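You operate a simulated robot arm through the tools that you are given. There is no shell and no other tool.

Carry out the task below with a simulated robot arm. There is one attempt and no reset: what you move stays moved.

Task
Put things in order on the top of the test bench. At the end: the black pad stands on top of the silver spacer block; the yellow cup from the top of the test bench is on the orange grease tin; the orange cone lamp from the top of the test bench stands on top of the white paper pack; the green flasher unit (marked "FOG") stands where the black pad stood; whatever was shut is shut again. Leave all else as you found it, and nothing knocked over.

Only the result counts: the job must be done as asked and must still hold three seconds after the hand-in. Knocking over, shifting, dropping, spilling or breaking anything else fails it.

Robot
A 7-joint arm with a two-finger parallel gripper, fixed in place. Base frame: the origin is at the foot of the arm, x ahead of it, y to its left, z up; the work surface is at about z = 0. Lengths are in m, angles in rad, forces in N, time in s.
With the tool pointing down near the work surface it reaches from about 0.22 to 0.58 m from the base axis. Its first joint turns from -1.152 to 1.152 rad. Payload 2.5 kg.
Tool frame: the origin (TCP) lies between the finger pads and is the grasp point; the fingertips stand 0.023 m ahead of it; z points along the fingers, y is the line along which they close. Largest opening 0.094 m; finger width 0.038, thickness 0.01; the body of the gripper, 0.054 by 0.096 m, starts 0.039 m behind the TCP.
Orientation is told as [roll, pitch, yaw] about the base's x, y, z axes, in that order, counted from this pose: with the fingers straight down and closing along the base's y, the tool's x points along the base's -x, its y along +y and its z along -z.

Tools
- The arm moves only by the tool arm_command. Its argument "deltas" is one flat list of numbers, 7 for each row, row after row: the shift along the tool's x, y, z in m, then the turn, a rotation vector about the tool's x, y, z in rad, then the closure, from 0 (fully open) to 1 (shut). In form: [tx, ty, tz, wx, wy, wz, claw, tx, ty, tz, wx, wy, wz, claw, ...]. A call has 1 to 20 rows; each row shifts and turns the commanded pose from where the row before left it, along the tool's axes as they then stand. Each row takes 0.2 s and may step no farther than 0.05 m and 0.15 rad from the row before; otherwise, or with a gripper value out of range, the whole call is refused. A pose out of reach is approached as far as the arm can. The call stops where the force on the tool passes 40 N (or 10 N more than at its start, if that is more) or the arm is blocked; 0.2 s more then pass. The fingers move at their own pace (about 0.108 m/s each) and stop on an object; they squeeze with about 37 N. The grip force told is the motor's: it shows also when the fingers shut on nothing. Time passes only in rows, and 0.2 s behind the last, so rows that do not move let the fingers close. It gives the time, the measured TCP pose, the force on the tool (base axes), the opening and the grip force at its end, in the units of the frame above (readings bear some noise), with the torque about the TCP (base axes, N m) and any sound that the robot's microphone picked up.
- Cameras (640 x 400 px; columns grow to the right, rows downward): "scene" is fixed at [0.1211, -0.4297, 0.5331]; the picture's right is [0.75, -0.66, 0.00], its down [-0.49, -0.56, -0.68] and it looks along [0.44, 0.51, -0.74] (base axes); focal length 228 px, centre (320, 200). "wrist" rides on the gripper at [0.086, 0.016, -0.075] in the tool frame; the picture's right is [-0.18, 0.98, 0.00], its down [-0.58, -0.11, -0.81] and it looks along [-0.79, -0.15, 0.59] (tool axes); focal length 243 px, centre (320, 200). There is no depth. A picture from a camera that has moved, and an enlarged one, comes with that camera's place and axes in the base frame and with its lens. The place of the scene camera against the robot may be out by one fixed shift of up to 0.018 m in any direction.
- grab_frame(camera): a new picture of that camera. No time passes.
- enlarge(camera, box): a new picture of the part [left, top, right, bottom] of that camera's present view, enlarged. No time passes.
- job_done(): hands the job in; it is judged then, once.

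Places have to be worked out from the pictures, the camera data and where the tool is seen. Open the gripper and draw the arm clear of the work before you hand the job in, unless the task says otherwise.

The tools are called after "Request:" by a JSON object that holds its "api" and its "payload". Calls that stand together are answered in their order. arm_command: Moves the arm, as the interface text tells. Its arguments: {"type":"object","properties":{"deltas":{"type":"array","items":{"type":"number"}}},"required":["deltas"]} The other tools are called the same way: grab_frame (camera) takes a picture; enlarge (camera, box) takes an enlarged picture of a part of a camera's view; job_done () hands the job in.

At the start:

```text
clock: 0.0
tcp_pos: [0.3091, 0.0559, 0.2947]
orientation: [0.0, 0.0, 0.0]
force: [0.4, 0.4, 0.0]
wrist_torque: [0.02, -0.01, -0.01]
finger_gap: 0.0939
grasp_force: 0.0
```

scene: 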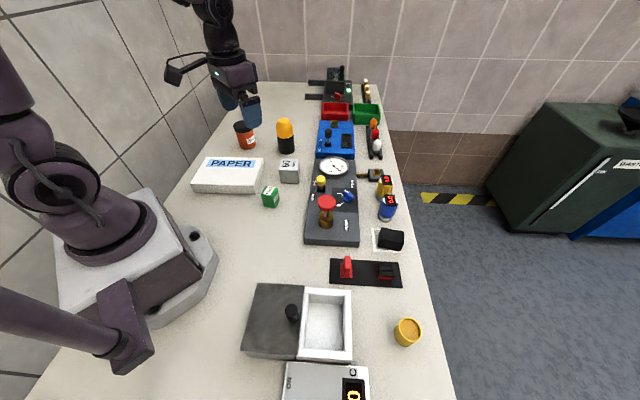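
wrist: 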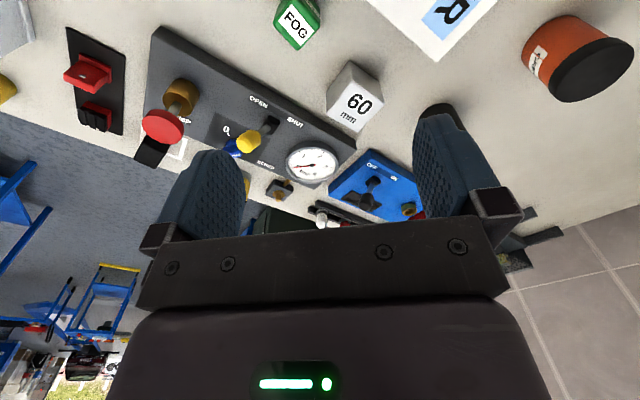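

I'll begin by looking at the scene in detail before moving anything.

Request:
{"api": "enlarge", "payload": {"camera": "scene", "box": [180, 60, 420, 210]}}

Request:
{"api": "enlarge", "payload": {"camera": "scene", "box": [220, 150, 460, 300]}}

Request:
{"api": "enlarge", "payload": {"camera": "scene", "box": [200, 250, 440, 400]}}

Request:
{"api": "enlarge", "payload": {"camera": "wrist", "box": [0, 0, 640, 240]}}

```text
2.67 times, centred on (300, 135) of scene
camera zoom: at [0.1211, -0.4297, 0.5331], right [0.75, -0.66, 0.0], down [-0.49, -0.56, -0.68], along [0.44, 0.51, -0.74], focal length 608 px, centre (373, 373)
```

zoom: 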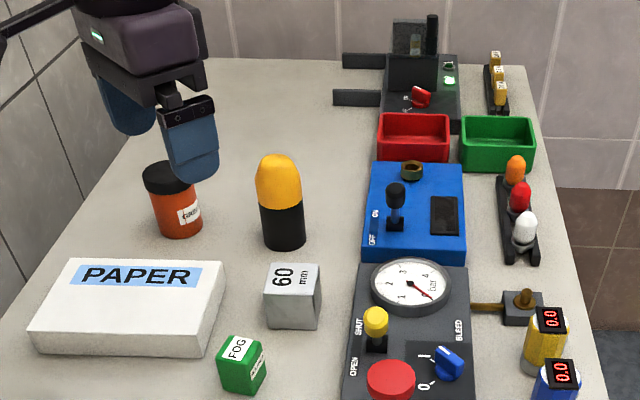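

```text
2.67 times, centred on (340, 225) of scene
camera zoom: at [0.1211, -0.4297, 0.5331], right [0.75, -0.66, 0.0], down [-0.49, -0.56, -0.68], along [0.44, 0.51, -0.74], focal length 608 px, centre (267, 133)
```

zoom: 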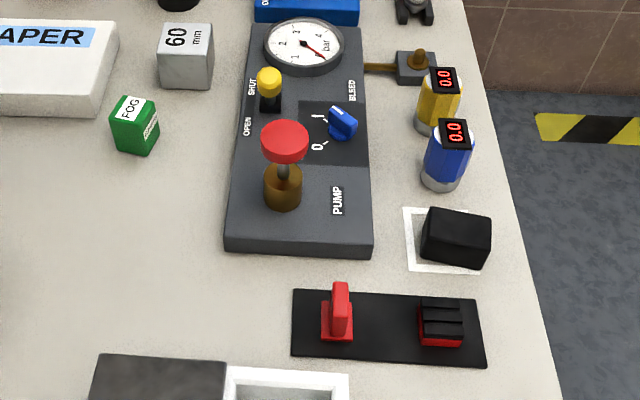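

```text
2.67 times, centred on (320, 325) of scene
camera zoom: at [0.1211, -0.4297, 0.5331], right [0.75, -0.66, 0.0], down [-0.49, -0.56, -0.68], along [0.44, 0.51, -0.74], focal length 608 px, centre (320, -133)
```

zoom: 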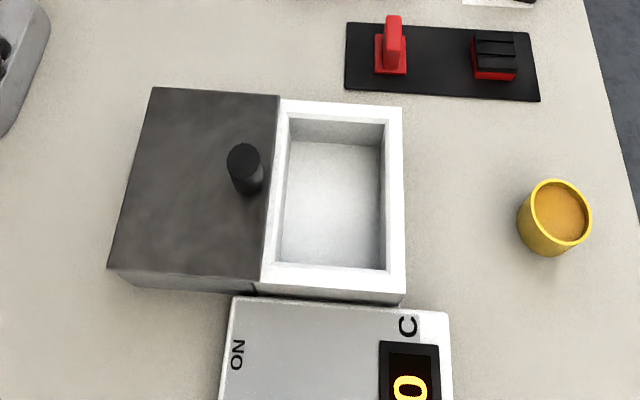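

```text
1.00 times, centred on (320, 120) of wrist (not enlarged: the box is as wide or as high as the picture)
camera zoom: at [0.2222, 0.0727, 0.3686], right [0.18, 0.98, 0.0], down [0.58, -0.11, 0.81], along [0.79, -0.15, -0.59], focal length 243 px, centre (320, 280)
```

zoom: 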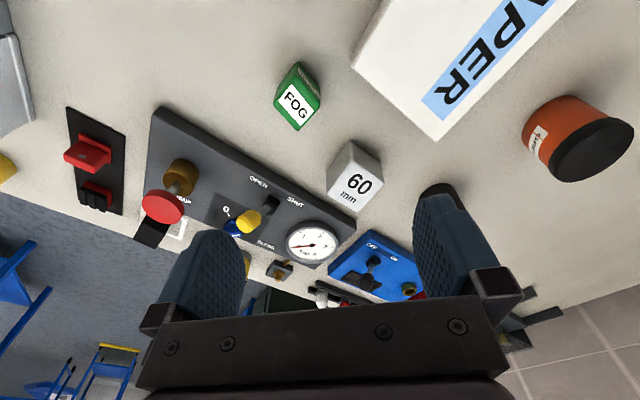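

The wide views show the pieces but I want finer detail of each object (shape, contents, labels) before planning grasps.

Request:
{"api": "enlarge", "payload": {"camera": "scene", "box": [225, 100, 305, 150]}}

Request:
{"api": "enlarge", "payload": {"camera": "scene", "box": [250, 150, 330, 210]}}

Request:
{"api": "enlarge", "payload": {"camera": "scene", "box": [350, 210, 430, 260]}}

Request:
{"api": "enlarge", "payload": {"camera": "scene", "box": [360, 300, 440, 350]}}

Request:
{"api": "enlarge", "payload": {"camera": "scene", "box": [300, 60, 400, 160]}}

Request:
{"api": "enlarge", "payload": {"camera": "scene", "box": [180, 145, 280, 205]}}

```text
8.00 times, centred on (265, 125) of scene
camera zoom: at [0.1211, -0.4297, 0.5331], right [0.75, -0.66, 0.0], down [-0.49, -0.56, -0.68], along [0.44, 0.51, -0.74], focal length 1825 px, centre (760, 800)
```

zoom: 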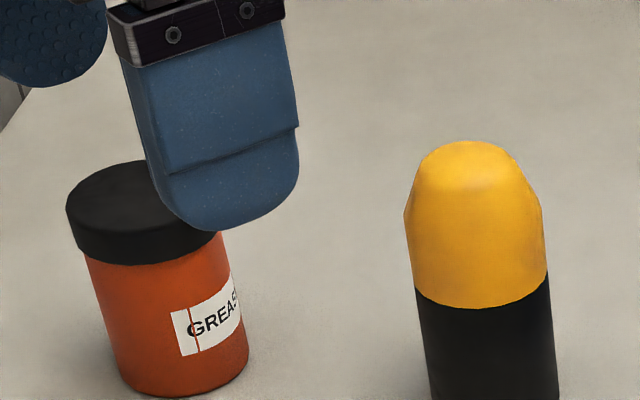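

```text
6.67 times, centred on (290, 180) of scene
camera zoom: at [0.1211, -0.4297, 0.5331], right [0.75, -0.66, 0.0], down [-0.49, -0.56, -0.68], along [0.44, 0.51, -0.74], focal length 1521 px, centre (520, 333)
```

zoom: 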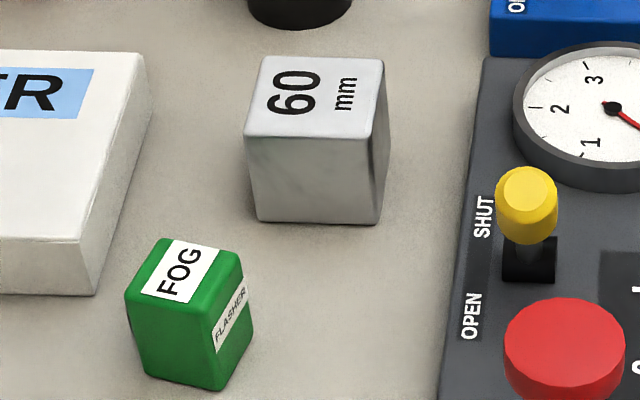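

```text
8.00 times, centred on (390, 235) of scene
camera zoom: at [0.1211, -0.4297, 0.5331], right [0.75, -0.66, 0.0], down [-0.49, -0.56, -0.68], along [0.44, 0.51, -0.74], focal length 1825 px, centre (-240, -80)
```

zoom: 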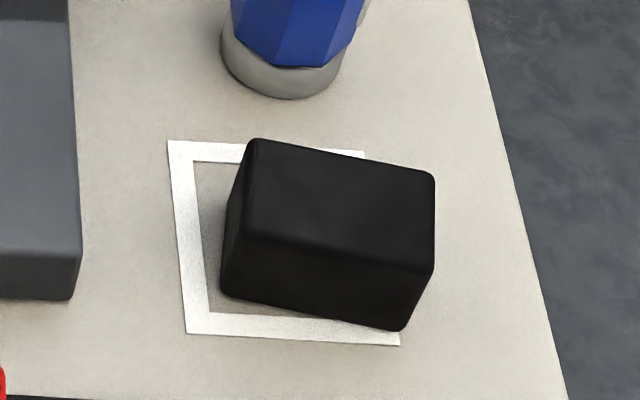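

```text
8.00 times, centred on (400, 325) of scene
camera zoom: at [0.1211, -0.4297, 0.5331], right [0.75, -0.66, 0.0], down [-0.49, -0.56, -0.68], along [0.44, 0.51, -0.74], focal length 1825 px, centre (-320, -800)
```

zoom: 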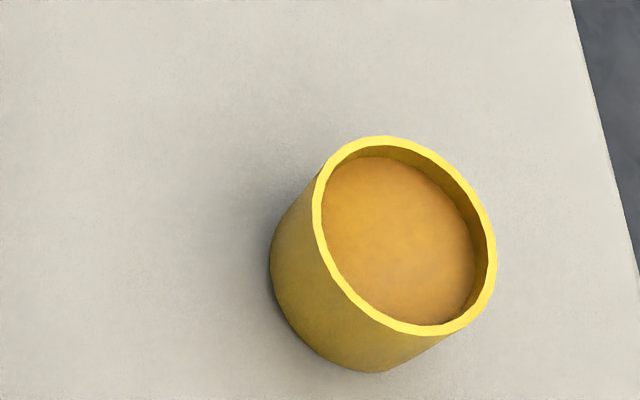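

```text
4.00 times, centred on (350, 110) of scene
camera zoom: at [0.1211, -0.4297, 0.5331], right [0.75, -0.66, 0.0], down [-0.49, -0.56, -0.68], along [0.44, 0.51, -0.74], focal length 912 px, centre (200, 560)
```

zoom: 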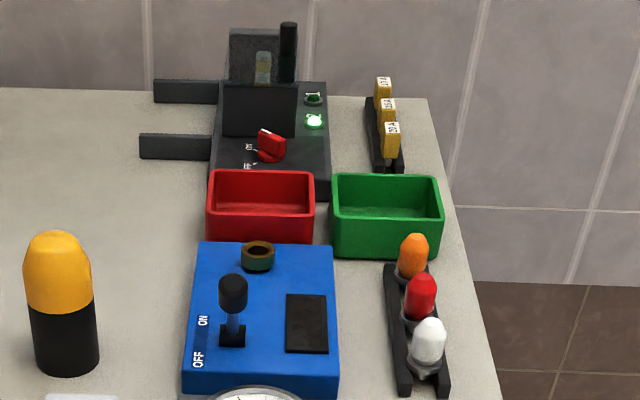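

```text
6.40 times, centred on (230, 175) of scene
camera zoom: at [0.1211, -0.4297, 0.5331], right [0.75, -0.66, 0.0], down [-0.49, -0.56, -0.68], along [0.44, 0.51, -0.74], focal length 1460 px, centre (896, 360)
```

zoom: 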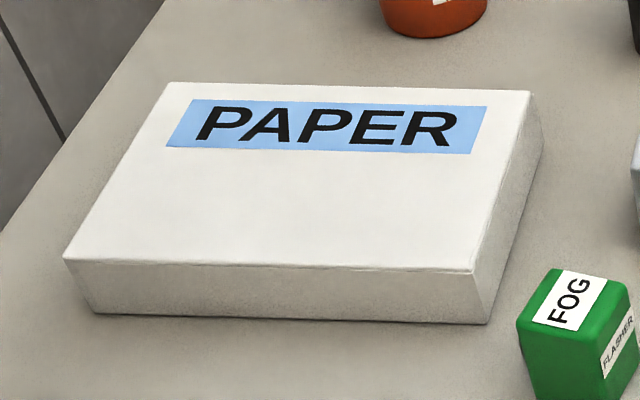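

The orange/amber dome lamp sits at roughly (0.52, 0.23), the tin at (0.41, 0.36), the cup at (0.31, -0.47), the pad at (0.475, -0.30), the FOG unit at (0.317, 0.028) and the block at (0.43, 0.085). I'll raise the arm and yaw to look to the left with the wrist camera.

Request:
{"api": "arm_command", "payload": {"deltas": [0.02, 0, -0.02, 0, 0, -0.15, 0, 0.02, 0, -0.02, 0, 0, -0.15, 0, 0.0, 0, 0, 0, 0, -0.15, 0, 0, 0, 0, 0, 0, -0.15, 0, 0, 0, 0, 0, 0, 0, 0]}}

Request:
{"api": "grab_frame", "payload": {"camera": "wrist"}}

Request:
{"api": "grab_frame", "payload": {"camera": "scene"}}

```text
clock: 1.2
tcp_pos: [0.2692, 0.0538, 0.3357]
orientation: [0.001, 0.001, 0.603]
force: [0.1, -0.3, -0.5]
wrist_torque: [0.0, 0.0, -0.01]
finger_gap: 0.0939
grasp_force: 0.1
```

```text
taken
camera wrist: at [0.1886, 0.0181, 0.409], right [-0.4, 0.91, 0.0], down [0.54, 0.24, 0.81], along [0.74, 0.33, -0.59], focal length 243 px, centre (320, 200)
```

wrist: 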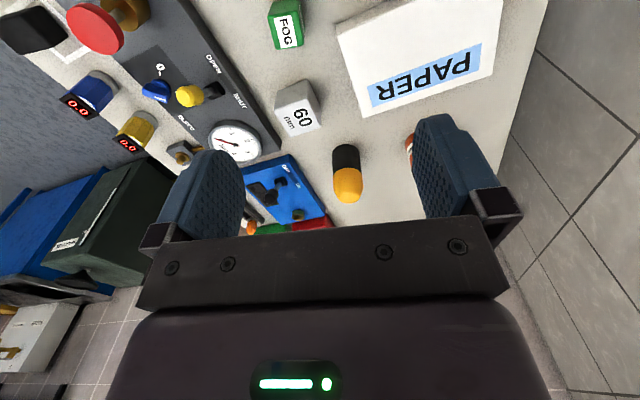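

```text
taken
```

scene: 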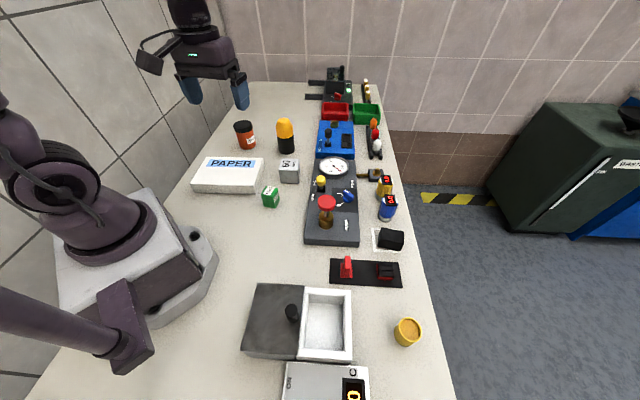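

Control signs are confirmed. Now I enlarge the wrist view to locate the block, lamp, FOG and paper accurately from a camera tied to the robot frame.

Request:
{"api": "enlarge", "payload": {"camera": "wrist", "box": [250, 60, 410, 210]}}

Request:
{"api": "enlarge", "payload": {"camera": "wrist", "box": [250, 0, 550, 160]}}

Request:
{"api": "enlarge", "payload": {"camera": "wrist", "box": [0, 0, 250, 160]}}

```text
2.67 times, centred on (330, 135) of wrist
camera zoom: at [0.1886, 0.0181, 0.409], right [-0.4, 0.91, 0.0], down [0.54, 0.24, 0.81], along [0.74, 0.33, -0.59], focal length 647 px, centre (293, 373)
```

zoom: 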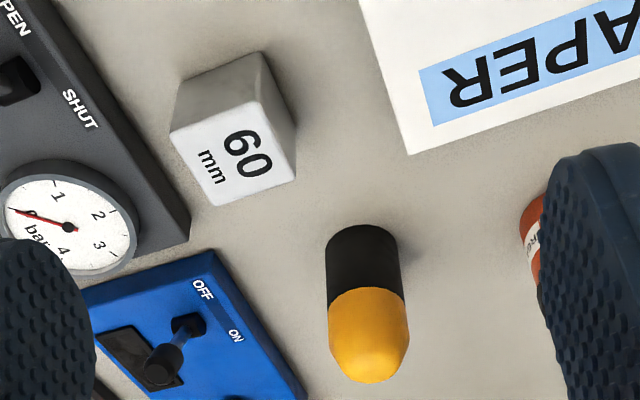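

```text
2.13 times, centred on (400, 80) of wrist
camera zoom: at [0.1886, 0.0181, 0.409], right [-0.4, 0.91, 0.0], down [0.54, 0.24, 0.81], along [0.74, 0.33, -0.59], focal length 518 px, centre (149, 456)
```

zoom: 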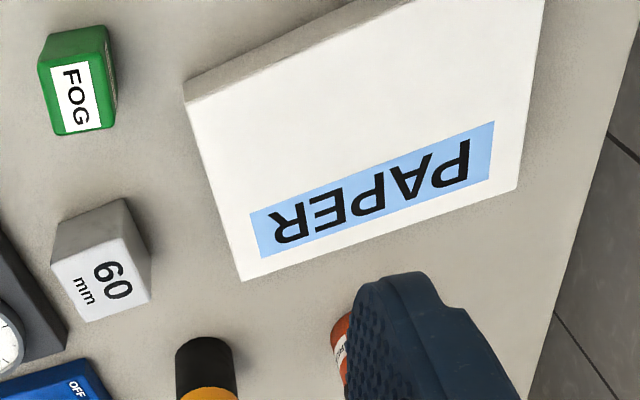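

```text
2.50 times, centred on (125, 80) of wrist
camera zoom: at [0.1886, 0.0181, 0.409], right [-0.4, 0.91, 0.0], down [0.54, 0.24, 0.81], along [0.74, 0.33, -0.59], focal length 606 px, centre (808, 500)
```

zoom: 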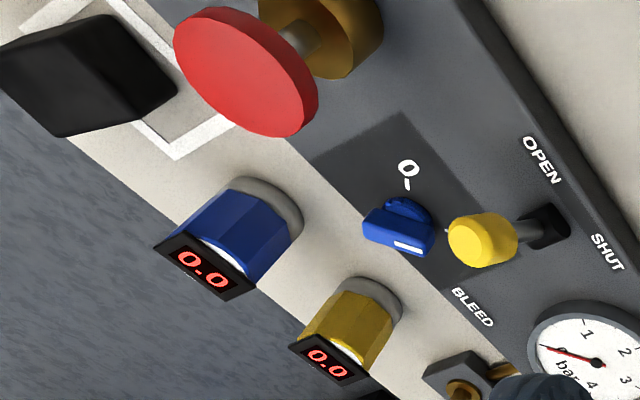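

From the wrist view, the block's top centre is about (0.427, 0.082) and the lamp about (0.514, 0.229), both within a few millimetres of the scene estimates. Next I move to hover above the black pad (about (0.475, -0.30), z 0.22) for a close measurement.

Request:
{"api": "arm_command", "payload": {"deltas": [0.0025, -0.034, 0.0, 0, 0, 0, 0, 0.0025, -0.034, 0.0, 0, 0, 0, 0, 0.0025, -0.034, 0.0, 0, 0, 0, 0, 0.0025, -0.034, 0.01, 0, 0, 0, 0, 0.0025, -0.034, 0.01, 0, 0, 0, 0, 0.0025, -0.034, 0.01, 0, 0, 0, 0, 0.0025, -0.034, 0.01, 0, 0, 0, 0, 0.0025, -0.034, 0.015, 0, 0, 0, 0, 0.0025, -0.034, 0.015, 0, 0, 0, 0, 0.0025, -0.034, 0.015, 0, 0, 0, 0, 0.0025, -0.034, 0.015, 0, 0, 0, 0, 0.0025, -0.034, 0.015, 0, 0, 0, 0, 0, 0, 0, 0, 0, 0, 0]}}

Request:
{"api": "grab_frame", "payload": {"camera": "wrist"}}

Request:
{"api": "grab_frame", "payload": {"camera": "scene"}}

```text
clock: 4.0
tcp_pos: [0.4747, -0.3002, 0.2185]
orientation: [0.0, -0.001, 0.6]
force: [-0.8, -0.2, -0.1]
wrist_torque: [0.0, 0.02, 0.01]
finger_gap: 0.0941
grasp_force: 0.2
```

```text
taken
camera wrist: at [0.3948, -0.3367, 0.2927], right [-0.4, 0.92, 0.0], down [0.54, 0.24, 0.81], along [0.74, 0.33, -0.59], focal length 243 px, centre (320, 200)
```

wrist: 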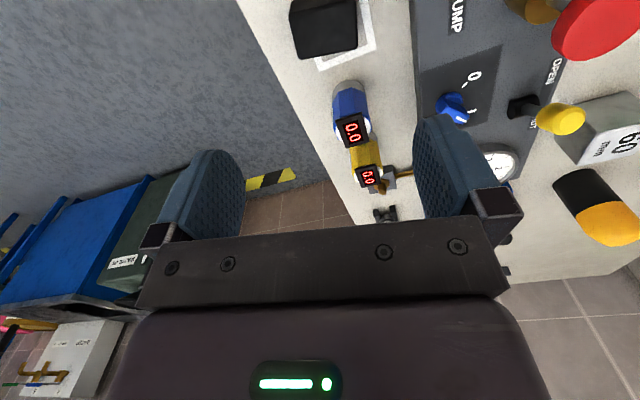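

```text
taken
```

scene: 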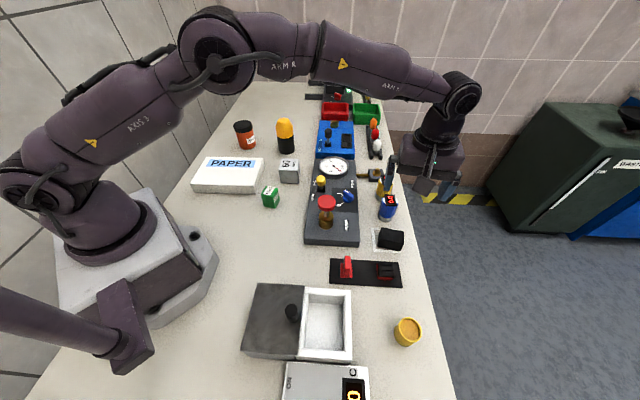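

The pad appears near the top of the wrist view under the tool, as expected. I'll enlarge that part to get its centre and angle.

Request:
{"api": "enlarge", "payload": {"camera": "wrist", "box": [250, 0, 410, 100]}}

```text
4.00 times, centred on (330, 50) of wrist
camera zoom: at [0.3948, -0.3367, 0.2927], right [-0.4, 0.92, 0.0], down [0.54, 0.24, 0.81], along [0.74, 0.33, -0.59], focal length 970 px, centre (280, 800)
```

zoom: 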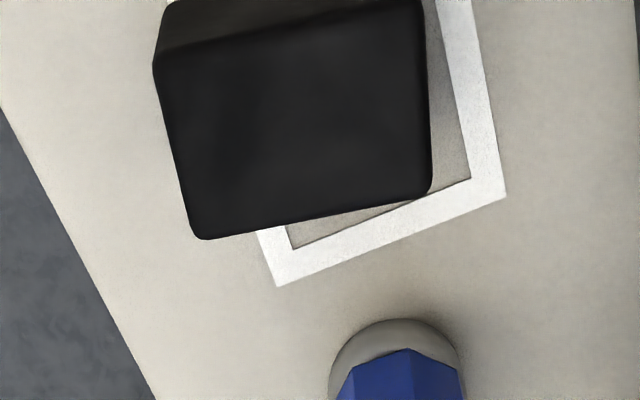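

The pad's top centre computes to (0.474, -0.297), long axis matching the tool's closing line at yaw 0.604; it is about 58 x 37 x 37 mm. The frame centre lies near (0.4745, -0.283). I descend partway with the fingers open and check.

Request:
{"api": "arm_command", "payload": {"deltas": [-0.0009, 0.003, 0.035, 0, 0, -0.004, 0, 0, 0, 0.035, 0, 0, 0, 0, 0, 0, 0.035, 0, 0, 0, 0, 0, 0, 0.03, 0, 0, 0, 0, 0, 0, 0, 0, 0, 0, 0]}}

Request:
{"api": "grab_frame", "payload": {"camera": "wrist"}}

Request:
{"api": "enlarge", "payload": {"camera": "scene", "box": [340, 180, 460, 270]}}

```text
clock: 5.2
tcp_pos: [0.474, -0.299, 0.0869]
orientation: [0.0, 0.0, 0.604]
force: [0.0, -0.9, -0.7]
wrist_torque: [-0.03, 0.02, 0.03]
finger_gap: 0.094
grasp_force: 0.0
```

```text
taken
camera wrist: at [0.3926, -0.3344, 0.159], right [-0.41, 0.91, 0.0], down [0.54, 0.24, 0.81], along [0.74, 0.33, -0.59], focal length 243 px, centre (320, 200)
```

wrist: 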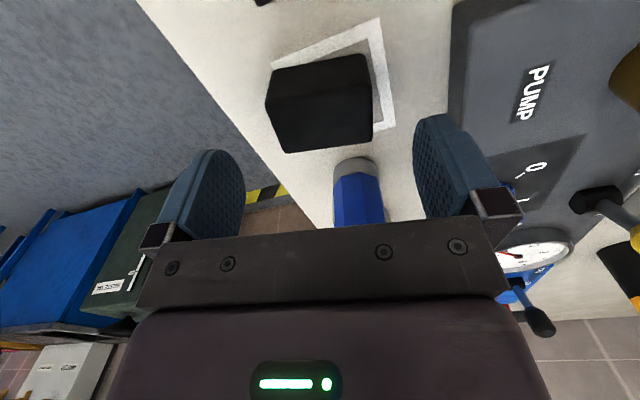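

```text
4.44 times, centred on (400, 225) of scene
camera zoom: at [0.1211, -0.4297, 0.5331], right [0.75, -0.66, 0.0], down [-0.49, -0.56, -0.68], along [0.44, 0.51, -0.74], focal length 1014 px, centre (-36, 89)
```

zoom: 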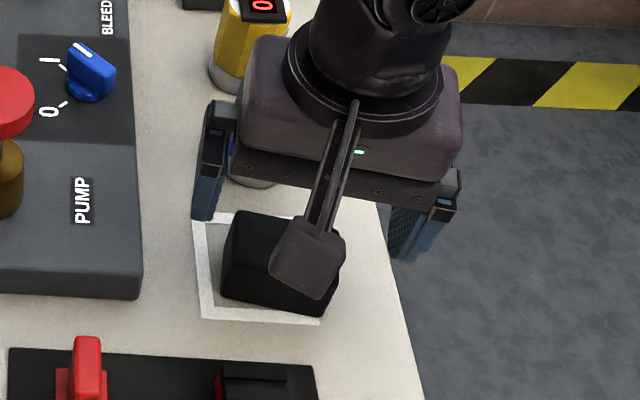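

The pad sits centred between the open fingers. One enlargement here gives me the exact frame and pad corners before I grip.

Request:
{"api": "enlarge", "payload": {"camera": "wrist", "box": [240, 0, 420, 160]}}

```text
2.50 times, centred on (330, 80) of wrist
camera zoom: at [0.3926, -0.3344, 0.159], right [-0.41, 0.91, 0.0], down [0.54, 0.24, 0.81], along [0.74, 0.33, -0.59], focal length 606 px, centre (295, 500)
```

zoom: 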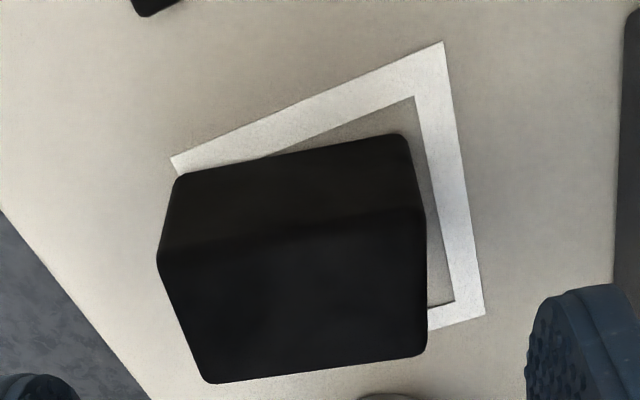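

The frame centre is (0.4736, -0.2833) and the pad's footprint centre (0.4734, -0.2969). I descend to TCP z of about 0.028 and close on the pad's ends.

Request:
{"api": "arm_command", "payload": {"deltas": [0, 0, 0.02, 0, 0, 0, 0, 0, 0, 0.015, 0, 0, 0, 0, 0, 0, 0.015, 0, 0, 0, 0, 0, 0, 0.008, 0, 0, 0, 0, 0, 0, 0, 0, 0, 0, 0.2, 0, 0, 0, 0, 0, 0, 0.4, 0, 0, 0, 0, 0, 0, 1, 0, 0, 0, 0, 0, 0, 1, 0, 0, 0, 0, 0, 0, 1]}}

Request:
{"api": "grab_frame", "payload": {"camera": "wrist"}}

```text
clock: 7.2
tcp_pos: [0.4748, -0.2969, 0.0272]
orientation: [0.0, 0.0, 0.605]
force: [0.9, -0.4, 0.2]
wrist_torque: [-0.03, -0.02, -0.04]
finger_gap: 0.0599
grasp_force: 37.1
```

```text
taken
camera wrist: at [0.393, -0.3332, 0.1012], right [-0.41, 0.91, 0.0], down [0.54, 0.24, 0.81], along [0.74, 0.33, -0.59], focal length 243 px, centre (320, 200)
```

wrist: 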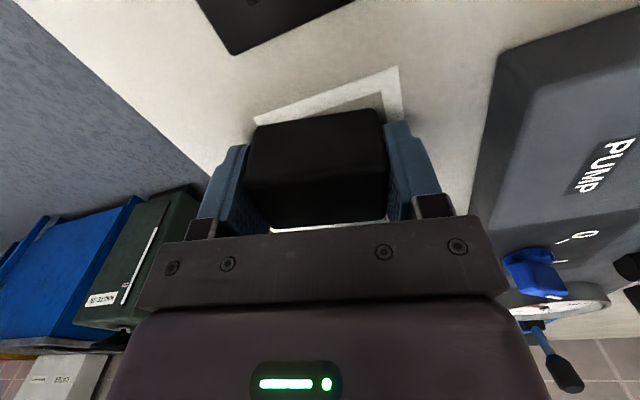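

Pad is gripped (gap 0.060 m, 37 N). I lift it straight up 0.2 m and carry it over to hover above the silver block.

Request:
{"api": "arm_command", "payload": {"deltas": [0, 0, -0.01, 0, 0, 0, 1, 0, 0, -0.03, 0, 0, 0, 1, 0, 0, -0.04, 0, 0, 0, 1, 0, 0, -0.04, 0, 0, 0, 1, 0, 0, -0.04, 0, 0, 0, 1, 0, 0, -0.04, 0, 0, 0, 1, -0.0177, 0.0339, 0, 0, 0, 0, 1, -0.0177, 0.0339, 0, 0, 0, 0, 1, -0.0177, 0.0339, 0, 0, 0, 0, 1, -0.0177, 0.0339, 0, 0, 0, 0, 1, -0.0177, 0.0339, 0, 0, 0, 0, 1, -0.0177, 0.0339, 0, 0, 0, 0, 1, -0.0177, 0.0339, 0, 0, 0, 0, 1, -0.0177, 0.0339, 0, 0, 0, 0, 1, -0.0177, 0.0339, 0, 0, 0, 0, 1, -0.0177, 0.0339, 0, 0, 0, 0, 1, 0, 0, 0, 0, 0, 0, 1]}}

Request:
{"api": "grab_frame", "payload": {"camera": "wrist"}}

Request:
{"api": "grab_frame", "payload": {"camera": "scene"}}

```text
clock: 10.8
tcp_pos: [0.4254, 0.0837, 0.2254]
orientation: [0.001, -0.001, 0.604]
force: [0.4, 0.3, -0.2]
wrist_torque: [-0.01, 0.02, 0.01]
finger_gap: 0.0597
grasp_force: 36.9
```

```text
taken
camera wrist: at [0.3452, 0.0481, 0.2993], right [-0.41, 0.91, 0.0], down [0.54, 0.24, 0.81], along [0.74, 0.33, -0.59], focal length 243 px, centre (320, 200)
```

wrist: 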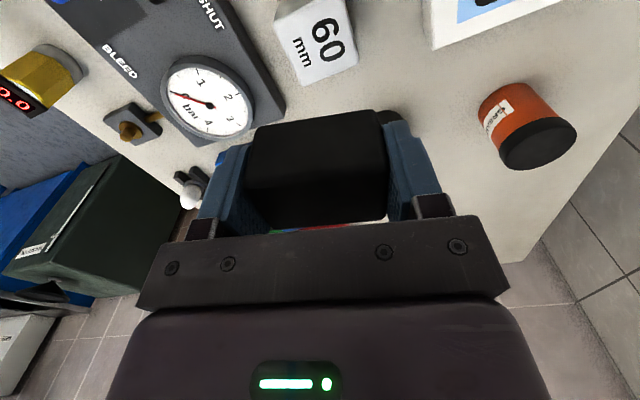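

```text
taken
```

scene: 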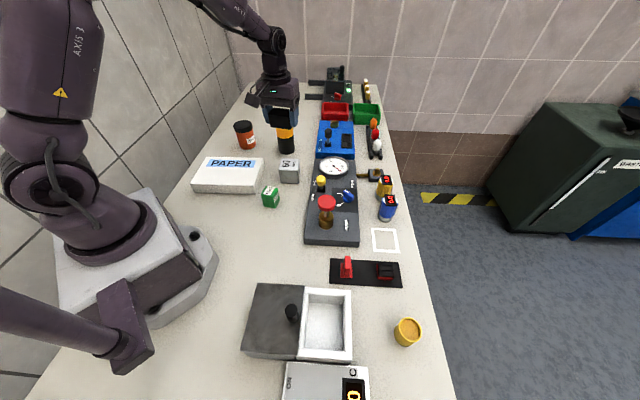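

The pad is held over the block; the block's top and the tin are both in view. I enlarge them for exact coordinates.

Request:
{"api": "enlarge", "payload": {"camera": "wrist", "box": [240, 0, 400, 100]}}

Request:
{"api": "enlarge", "payload": {"camera": "wrist", "box": [440, 60, 600, 180]}}

Request:
{"api": "enlarge", "payload": {"camera": "scene", "box": [350, 210, 430, 260]}}

```text
4.00 times, centred on (320, 50) of wrist
camera zoom: at [0.3452, 0.0481, 0.2993], right [-0.41, 0.91, 0.0], down [0.54, 0.24, 0.81], along [0.74, 0.33, -0.59], focal length 970 px, centre (320, 800)
```

zoom: 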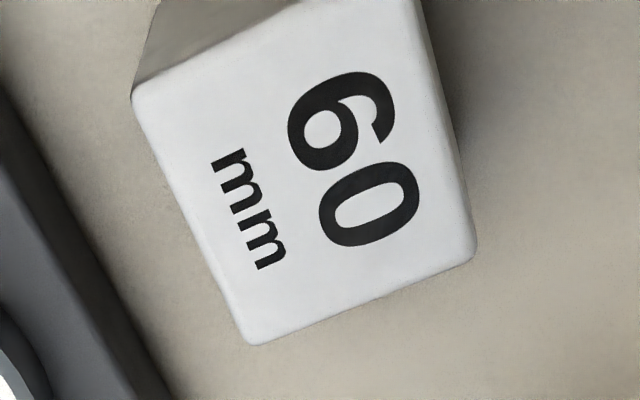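

```text
3.33 times, centred on (520, 120) of wrist
camera zoom: at [0.3452, 0.0481, 0.2993], right [-0.41, 0.91, 0.0], down [0.54, 0.24, 0.81], along [0.74, 0.33, -0.59], focal length 809 px, centre (-347, 467)
```

zoom: 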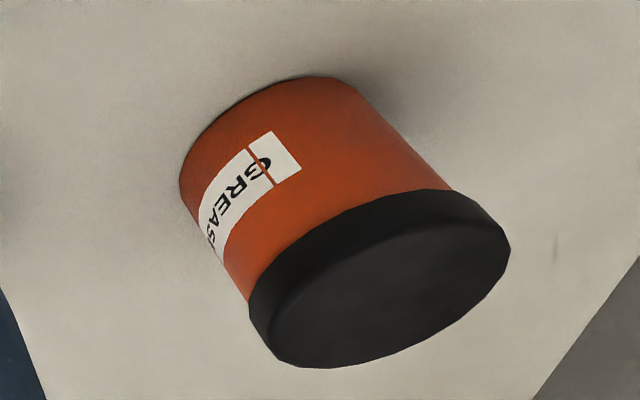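

```text
8.00 times, centred on (390, 235) of scene
camera zoom: at [0.1211, -0.4296, 0.5331], right [0.75, -0.66, 0.0], down [-0.49, -0.56, -0.68], along [0.44, 0.51, -0.74], focal length 1825 px, centre (-240, -80)
```

zoom: 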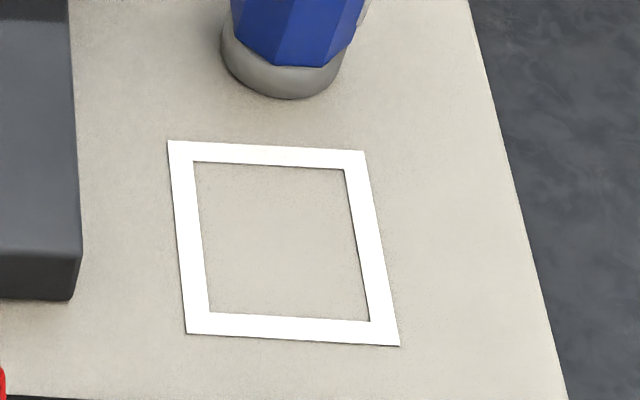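

The block's top centre is (0.4305, 0.0842) with edges at 45.5°, so I shift about 5 mm, yaw to 0.795 and lower the pad to just above the block's 60 mm top.

Request:
{"api": "arm_command", "payload": {"deltas": [-0.0045, -0.0023, 0.0, 0, 0, -0.095, 1, 0, 0, 0.0, 0, 0, -0.096, 1, 0, 0, 0.03, 0, 0, 0, 1, 0, 0, 0.035, 0, 0, 0, 1, 0, 0, 0.03, 0, 0, 0, 1, 0, 0, 0.02, 0, 0, 0, 1, 0, 0, 0.01, 0, 0, 0, 1, 0, 0, 0.006, 0, 0, 0, 1, 0, 0, 0, 0, 0, 0, 1, 0, 0, 0, 0, 0, 0, 1]}}

Request:
{"api": "grab_frame", "payload": {"camera": "wrist"}}

Request:
{"api": "enlarge", "payload": {"camera": "scene", "box": [240, 120, 360, 210]}}

```text
clock: 13.0
tcp_pos: [0.4328, 0.0827, 0.095]
orientation: [-0.002, 0.0, 0.793]
force: [0.1, 0.2, -1.2]
wrist_torque: [0.0, 0.02, -0.02]
finger_gap: 0.0595
grasp_force: 36.7
```

```text
taken
camera wrist: at [0.3603, 0.0324, 0.1699], right [-0.57, 0.82, 0.0], down [0.48, 0.34, 0.81], along [0.66, 0.46, -0.59], focal length 243 px, centre (320, 200)
```

wrist: 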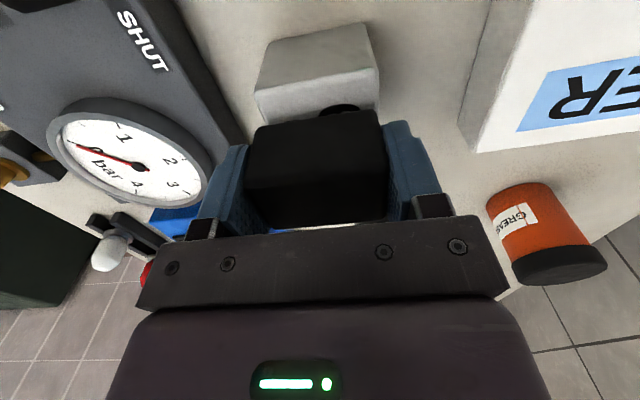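

```text
4.44 times, centred on (300, 165) of scene
camera zoom: at [0.1211, -0.4297, 0.5331], right [0.75, -0.66, 0.0], down [-0.49, -0.56, -0.68], along [0.44, 0.51, -0.74], focal length 1014 px, centre (409, 356)
```

zoom: 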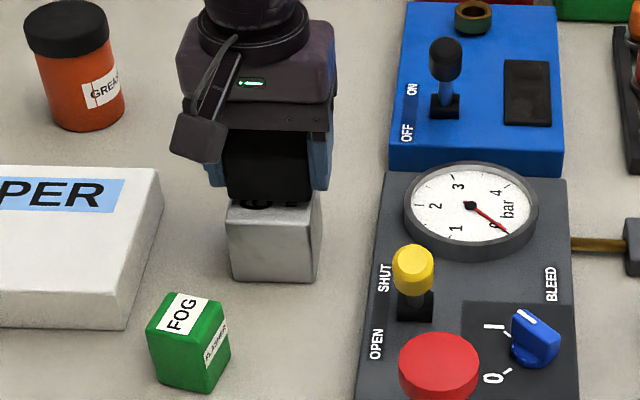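

The pad hangs aligned over the block with a few millimetres of gap (TCP z 0.095, contact expected at about 0.087). I lower in small steps while watching the force.

Request:
{"api": "arm_command", "payload": {"deltas": [0, 0, 0.004, 0, 0, 0, 1, 0, 0, 0.003, 0, 0, 0, 1, 0, 0, 0, 0, 0, 0, 1]}}

Request:
{"api": "enlarge", "payload": {"camera": "scene", "box": [260, 130, 330, 190]}}

```text
clock: 13.8
tcp_pos: [0.4313, 0.0837, 0.0884]
orientation: [0.002, 0.001, 0.794]
force: [-0.2, -1.1, -1.5]
wrist_torque: [0.01, -0.01, 0.0]
finger_gap: 0.0595
grasp_force: 36.7
```

```text
6.67 times, centred on (295, 160) of scene
camera zoom: at [0.1211, -0.4297, 0.5331], right [0.75, -0.66, 0.0], down [-0.49, -0.56, -0.68], along [0.44, 0.51, -0.74], focal length 1521 px, centre (487, 467)
```

zoom: 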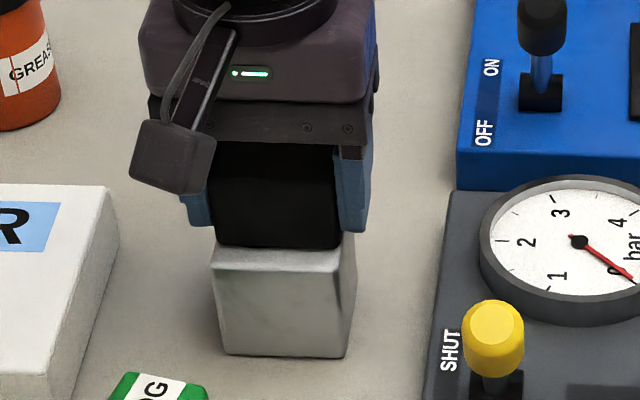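

Almost in contact with the block. I'll lower another 2 mm gently and look for a reaction force.

Request:
{"api": "arm_command", "payload": {"deltas": [0, 0, 0.001, 0, 0, 0, 1, 0, 0, 0.001, 0, 0, 0, 1, 0, 0, 0, 0, 0, 0, 1]}}

```text
clock: 14.6
tcp_pos: [0.4312, 0.0837, 0.0863]
orientation: [0.0, -0.001, 0.796]
force: [-4.9, -1.8, 12.4]
wrist_torque: [-0.02, 0.16, -0.03]
finger_gap: 0.0594
grasp_force: 37.1
```

Contact at 12 N. I ease off by half a millimetre, then open the fingers and retreat straight up.

Request:
{"api": "arm_command", "payload": {"deltas": [0, 0, -0.0007, 0, 0, 0, 1, 0, 0, 0, 0, 0, 0, 0.33, 0, 0, 0, 0, 0, 0, 0.25, 0, 0, 0, 0, 0, 0, 0.15, 0, 0, 0, 0, 0, 0, 0.15]}}

Request:
{"api": "grab_frame", "payload": {"camera": "wrist"}}

Request:
{"api": "enlarge", "payload": {"camera": "scene", "box": [260, 130, 330, 190]}}

```text
clock: 15.8
tcp_pos: [0.4317, 0.0837, 0.0882]
orientation: [-0.001, 0.0, 0.794]
force: [0.0, 0.7, 0.9]
wrist_torque: [0.02, 0.01, -0.02]
finger_gap: 0.0799
grasp_force: 0.1
```

```text
taken
camera wrist: at [0.3596, 0.0326, 0.1609], right [-0.57, 0.82, 0.0], down [0.48, 0.34, 0.81], along [0.66, 0.46, -0.59], focal length 243 px, centre (320, 200)
```

wrist: 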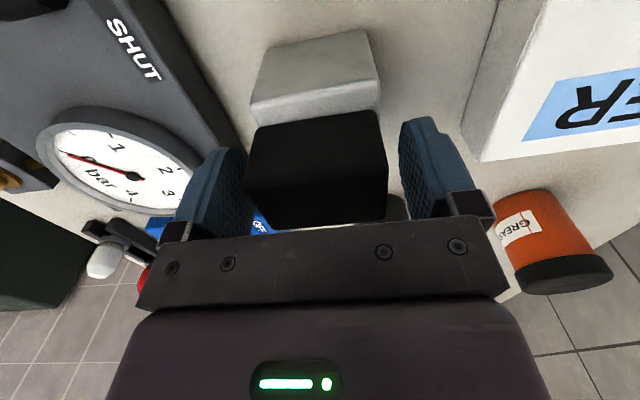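

```text
6.67 times, centred on (295, 160) of scene
camera zoom: at [0.1211, -0.4297, 0.5331], right [0.75, -0.66, 0.0], down [-0.49, -0.56, -0.68], along [0.44, 0.51, -0.74], focal length 1521 px, centre (487, 467)
```

zoom: 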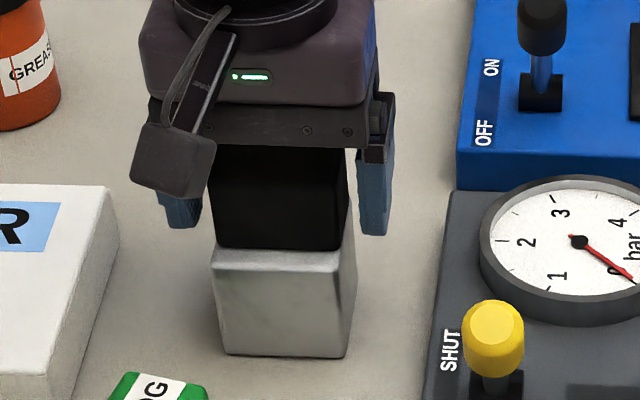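

The pad stands flat on the block and is free of the fingers. I go straight up, then over to hover above the green FOG unit at yaw 0.6.

Request:
{"api": "arm_command", "payload": {"deltas": [0, 0, -0.02, 0, 0, 0, 0.15, 0, 0, -0.035, 0, 0, 0, 0.15, 0, 0, -0.04, 0, 0, 0, 0.0, 0, 0, -0.047, 0, 0, 0, 0.0, 0, 0, 0, 0, 0, 0.095, 0, 0, 0, 0, 0, 0, 0.096, 0, 0.0311, 0.0051, 0, 0, 0, 0, 0, 0.0311, 0.0051, 0, 0, 0, 0, 0, 0.0311, 0.0051, 0, 0, 0, 0, 0, 0.0311, 0.0051, 0, 0, 0, 0, 0, 0, 0, 0, 0, 0, 0, 0]}}

Request:
{"api": "grab_frame", "payload": {"camera": "wrist"}}

Request:
{"api": "enlarge", "payload": {"camera": "wrist", "box": [240, 0, 400, 100]}}

Request:
{"api": "enlarge", "payload": {"camera": "scene", "box": [240, 130, 340, 210]}}

```text
clock: 18.2
tcp_pos: [0.315, 0.0281, 0.2287]
orientation: [0.001, 0.0, 0.604]
force: [0.2, -0.1, 0.2]
wrist_torque: [-0.03, 0.0, 0.01]
finger_gap: 0.094
grasp_force: 0.0
```

```text
taken
camera wrist: at [0.2345, -0.0067, 0.3034], right [-0.41, 0.91, 0.0], down [0.54, 0.24, 0.81], along [0.74, 0.33, -0.59], focal length 243 px, centre (320, 200)
```

wrist: 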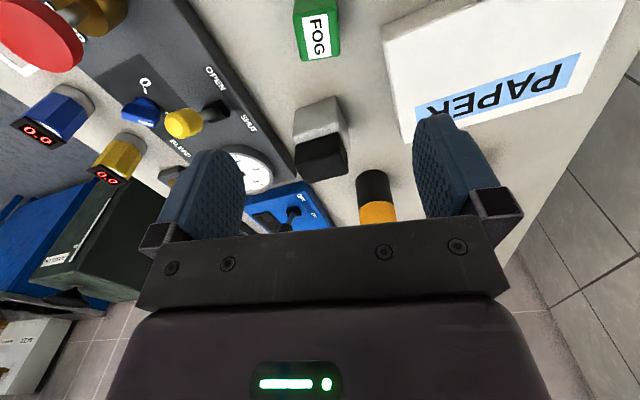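

```text
4.00 times, centred on (320, 50) of wrist
camera zoom: at [0.2345, -0.0067, 0.3034], right [-0.41, 0.91, 0.0], down [0.54, 0.24, 0.81], along [0.74, 0.33, -0.59], focal length 970 px, centre (320, 800)
```

zoom: 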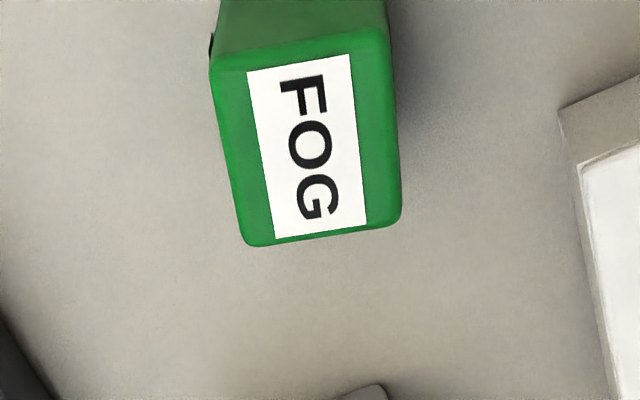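

```text
5.00 times, centred on (290, 170) of scene
camera zoom: at [0.1211, -0.4297, 0.5331], right [0.75, -0.66, 0.0], down [-0.49, -0.56, -0.68], along [0.44, 0.51, -0.74], focal length 1141 px, centre (470, 350)
```

zoom: 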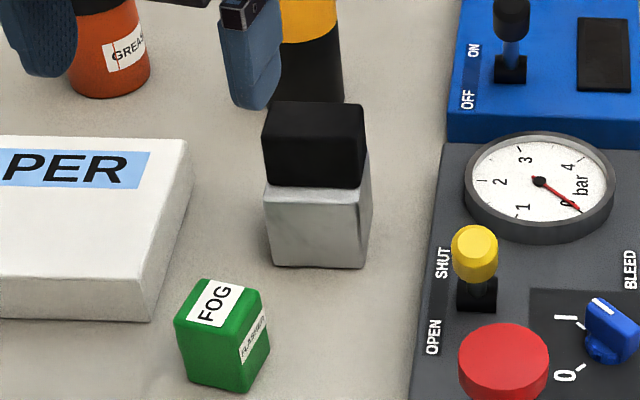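

FOG's centre computes to (0.318, 0.028), about 38 mm square and 52 mm tall, at yaw 0.585. With the fingers part-closed (gap about 64 mm) to stay clear of the paper corner, I descend to z 0.031 and grip.

Request:
{"api": "arm_command", "payload": {"deltas": [-0.0024, -0.0023, 0, 0, 0, 0.019, 0.32, 0, 0, 0.04, 0, 0, 0, 0.32, 0, 0, 0.04, 0, 0, 0, 0.32, 0, 0, 0.035, 0, 0, 0, 0.32, 0, 0, 0, 0, 0, 0, 0.32]}}

Request:
{"api": "grab_frame", "payload": {"camera": "wrist"}}

Request:
{"api": "enlarge", "payload": {"camera": "scene", "box": [220, 150, 320, 220]}}

```text
clock: 19.4
tcp_pos: [0.32, 0.0286, 0.1124]
orientation: [0.001, 0.0, 0.584]
force: [0.2, 0.3, 0.0]
wrist_torque: [0.0, 0.02, -0.01]
finger_gap: 0.0637
grasp_force: 0.1
```

```text
taken
camera wrist: at [0.2392, -0.0059, 0.1876], right [-0.39, 0.92, 0.0], down [0.54, 0.23, 0.81], along [0.74, 0.31, -0.59], focal length 243 px, centre (320, 200)
```

wrist: 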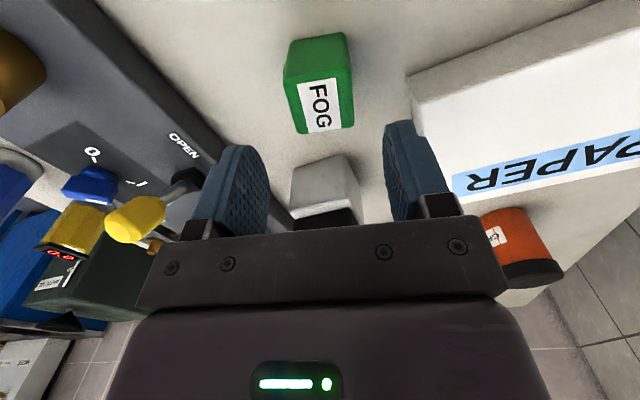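

```text
5.71 times, centred on (270, 185) of scene
camera zoom: at [0.1211, -0.4297, 0.5331], right [0.75, -0.66, 0.0], down [-0.49, -0.56, -0.68], along [0.44, 0.51, -0.74], focal length 1304 px, centre (606, 286)
```

zoom: 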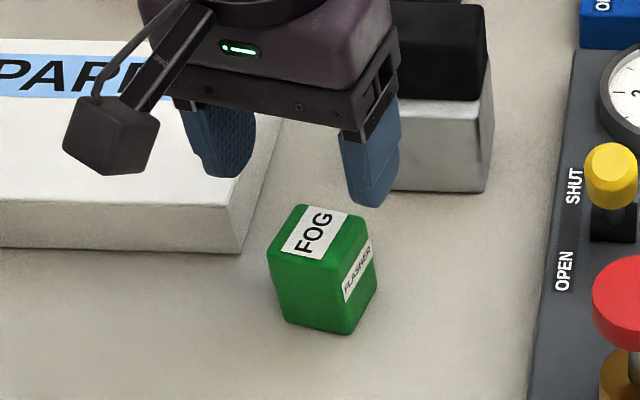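

FOG is centred between the fingers (column 320). I finish the descent and close on it.

Request:
{"api": "arm_command", "payload": {"deltas": [0, 0, 0.03, 0, 0, 0, 0.32, 0, 0, 0.03, 0, 0, 0, 0.32, 0, 0, 0.014, 0, 0, 0, 0.32, 0, 0, 0.007, 0, 0, 0, 0.32, 0, 0, 0, 0, 0, 0, 0.45, 0, 0, 0, 0, 0, 0, 0.55, 0, 0, 0, 0, 0, 0, 1, 0, 0, 0, 0, 0, 0, 1, 0, 0, 0, 0, 0, 0, 1]}}

Request:
{"api": "grab_frame", "payload": {"camera": "wrist"}}

Request:
{"api": "enlarge", "payload": {"camera": "scene", "box": [220, 150, 320, 220]}}

```text
clock: 21.4
tcp_pos: [0.3202, 0.0291, 0.0329]
orientation: [0.001, 0.002, 0.585]
force: [0.0, 0.1, -0.5]
wrist_torque: [0.01, 0.01, 0.0]
finger_gap: 0.0392
grasp_force: 37.1
```

```text
taken
camera wrist: at [0.2393, -0.005, 0.1065], right [-0.39, 0.92, 0.0], down [0.54, 0.23, 0.81], along [0.74, 0.31, -0.59], focal length 243 px, centre (320, 200)
```

wrist: 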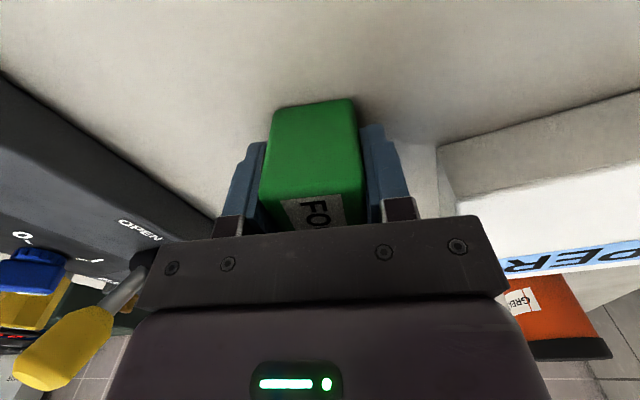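

```text
5.71 times, centred on (270, 185) of scene
camera zoom: at [0.1211, -0.4297, 0.5331], right [0.75, -0.66, 0.0], down [-0.49, -0.56, -0.68], along [0.44, 0.51, -0.74], focal length 1304 px, centre (606, 286)
```

zoom: 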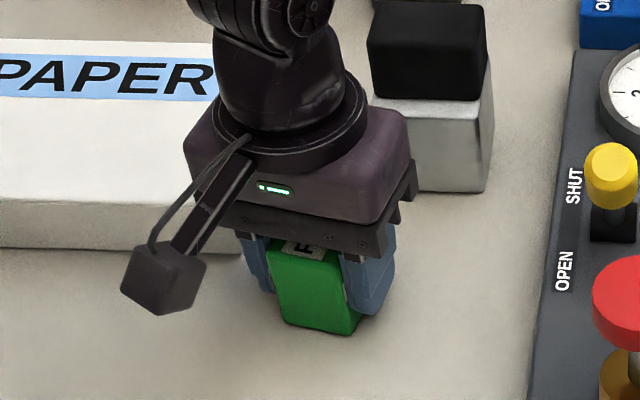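

FOG is held (gap 39 mm). I lift it 0.2 m and carry it to hover over the pad's former spot, aiming at (0.474, -0.293).

Request:
{"api": "arm_command", "payload": {"deltas": [0, 0, -0.01, 0, 0, 0, 1, 0, 0, -0.03, 0, 0, 0, 1, 0, 0, -0.04, 0, 0, 0, 1, 0, 0, -0.04, 0, 0, 0, 1, 0, 0, -0.04, 0, 0, 0, 1, 0, 0, -0.04, 0, 0, 0, 1, 0.00489, -0.03536, 0, 0, 0, 0, 1, 0.00489, -0.03536, 0, 0, 0, 0, 1, 0.00489, -0.03536, 0, 0, 0, 0, 1, 0.00489, -0.03536, 0, 0, 0, 0, 1, 0.00489, -0.03536, 0, 0, 0, 0, 1, 0.00489, -0.03536, 0, 0, 0, 0, 1, 0.00489, -0.03536, 0, 0, 0, 0, 1, 0.00489, -0.03536, 0, 0, 0, 0, 1, 0.00489, -0.03536, 0, 0, 0, 0, 1, 0.00489, -0.03536, 0, 0, 0, 0, 1, 0, 0, 0, 0, 0, 0, 1]}}

Request:
{"api": "grab_frame", "payload": {"camera": "wrist"}}

Request:
{"api": "grab_frame", "payload": {"camera": "scene"}}

```text
clock: 25.0
tcp_pos: [0.4749, -0.2943, 0.2338]
orientation: [0.002, 0.0, 0.585]
force: [-0.8, -0.5, -0.3]
wrist_torque: [0.01, 0.04, 0.02]
finger_gap: 0.0392
grasp_force: 37.0
```

```text
taken
camera wrist: at [0.3938, -0.3288, 0.3078], right [-0.39, 0.92, 0.0], down [0.55, 0.23, 0.81], along [0.74, 0.31, -0.59], focal length 243 px, centre (320, 200)
```

wrist: 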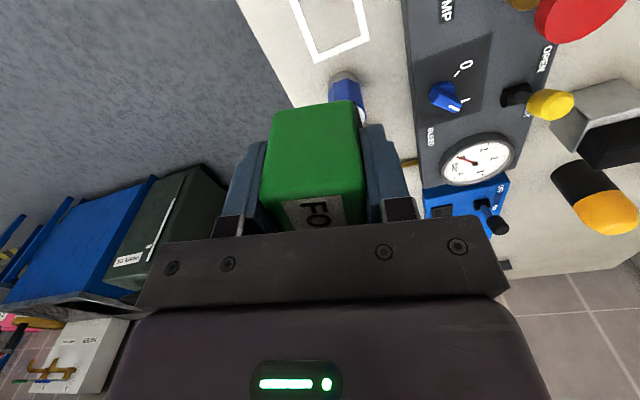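

```text
taken
```

scene: 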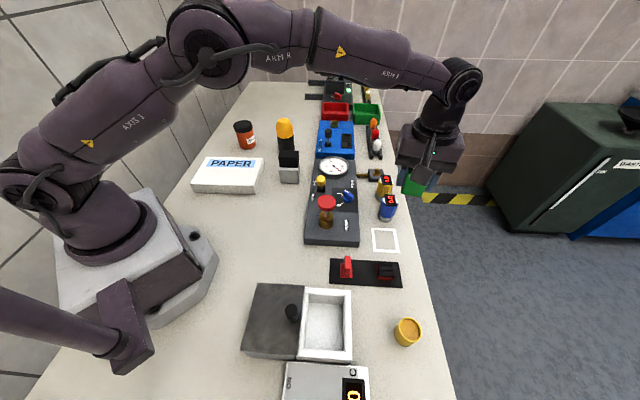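

FOG hovers over the empty frame. I descend with checks, first to z of about 0.06.

Request:
{"api": "arm_command", "payload": {"deltas": [0, 0, 0.03, 0, 0, 0, 1, 0, 0, 0.04, 0, 0, 0, 1, 0, 0, 0.04, 0, 0, 0, 1, 0, 0, 0.035, 0, 0, 0, 1, 0, 0, 0.025, 0, 0, 0, 1, 0, 0, 0, 0, 0, 0, 1]}}

Request:
{"api": "grab_frame", "payload": {"camera": "wrist"}}

Request:
{"api": "enlarge", "payload": {"camera": "scene", "box": [350, 190, 450, 260]}}

```text
clock: 26.4
tcp_pos: [0.4755, -0.2942, 0.0622]
orientation: [0.0, 0.0, 0.584]
force: [-0.8, 0.0, -0.8]
wrist_torque: [-0.01, -0.05, -0.02]
finger_gap: 0.0391
grasp_force: 36.9
```

```text
taken
camera wrist: at [0.3947, -0.3282, 0.1368], right [-0.39, 0.92, 0.0], down [0.54, 0.23, 0.81], along [0.74, 0.31, -0.59], focal length 243 px, centre (320, 200)
```

wrist: 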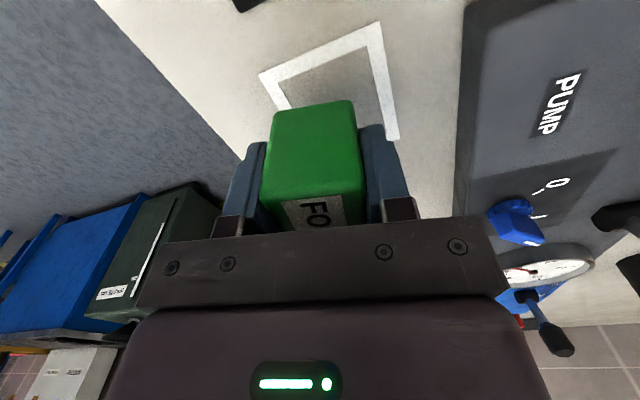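

```text
5.71 times, centred on (400, 225) of scene
camera zoom: at [0.1211, -0.4297, 0.5331], right [0.75, -0.66, 0.0], down [-0.49, -0.56, -0.68], along [0.44, 0.51, -0.74], focal length 1304 px, centre (-137, 57)
```

zoom: 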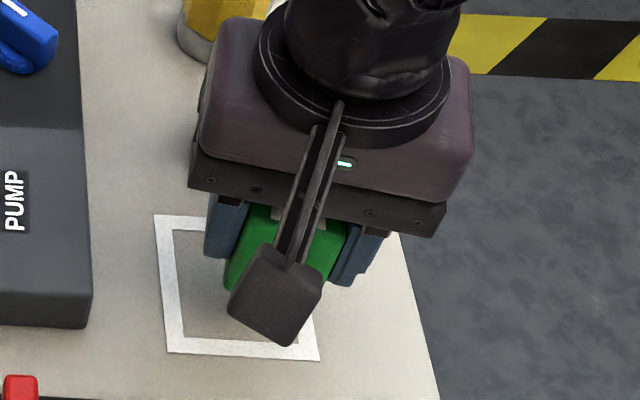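

The position looks right relative to the frame. I lower the last 3 cm, slowing near the table.

Request:
{"api": "arm_command", "payload": {"deltas": [0, 0, 0.015, 0, 0, 0, 1, 0, 0, 0.01, 0, 0, 0, 1, 0, 0, 0.003, 0, 0, 0, 1, 0, 0, 0.001, 0, 0, 0, 1, 0, 0, 0, 0, 0, 0, 1]}}

```text
clock: 27.6
tcp_pos: [0.475, -0.2937, 0.0331]
orientation: [-0.001, -0.001, 0.585]
force: [-0.2, 0.0, -2.1]
wrist_torque: [0.0, 0.02, 0.0]
finger_gap: 0.0392
grasp_force: 36.9
```

No contact yet; I lower a further 1–2 mm.

Request:
{"api": "arm_command", "payload": {"deltas": [0, 0, 0.001, 0, 0, 0, 1, 0, 0, 0.0007, 0, 0, 0, 1, 0, 0, 0, 0, 0, 0, 1]}}

```text
clock: 28.4
tcp_pos: [0.4764, -0.2941, 0.0323]
orientation: [-0.001, -0.001, 0.586]
force: [0.3, 0.0, -1.1]
wrist_torque: [0.03, 0.0, 0.0]
finger_gap: 0.0395
grasp_force: 36.9
```

Request:
{"api": "arm_command", "payload": {"deltas": [0, 0, 0.001, 0, 0, 0, 1, 0, 0, 0, 0, 0, 0, 1]}}

```text
clock: 29.0
tcp_pos: [0.4762, -0.2942, 0.0325]
orientation: [-0.002, -0.001, 0.586]
force: [-2.9, 1.0, 7.3]
wrist_torque: [0.08, 0.12, 0.01]
finger_gap: 0.0391
grasp_force: 37.4
```

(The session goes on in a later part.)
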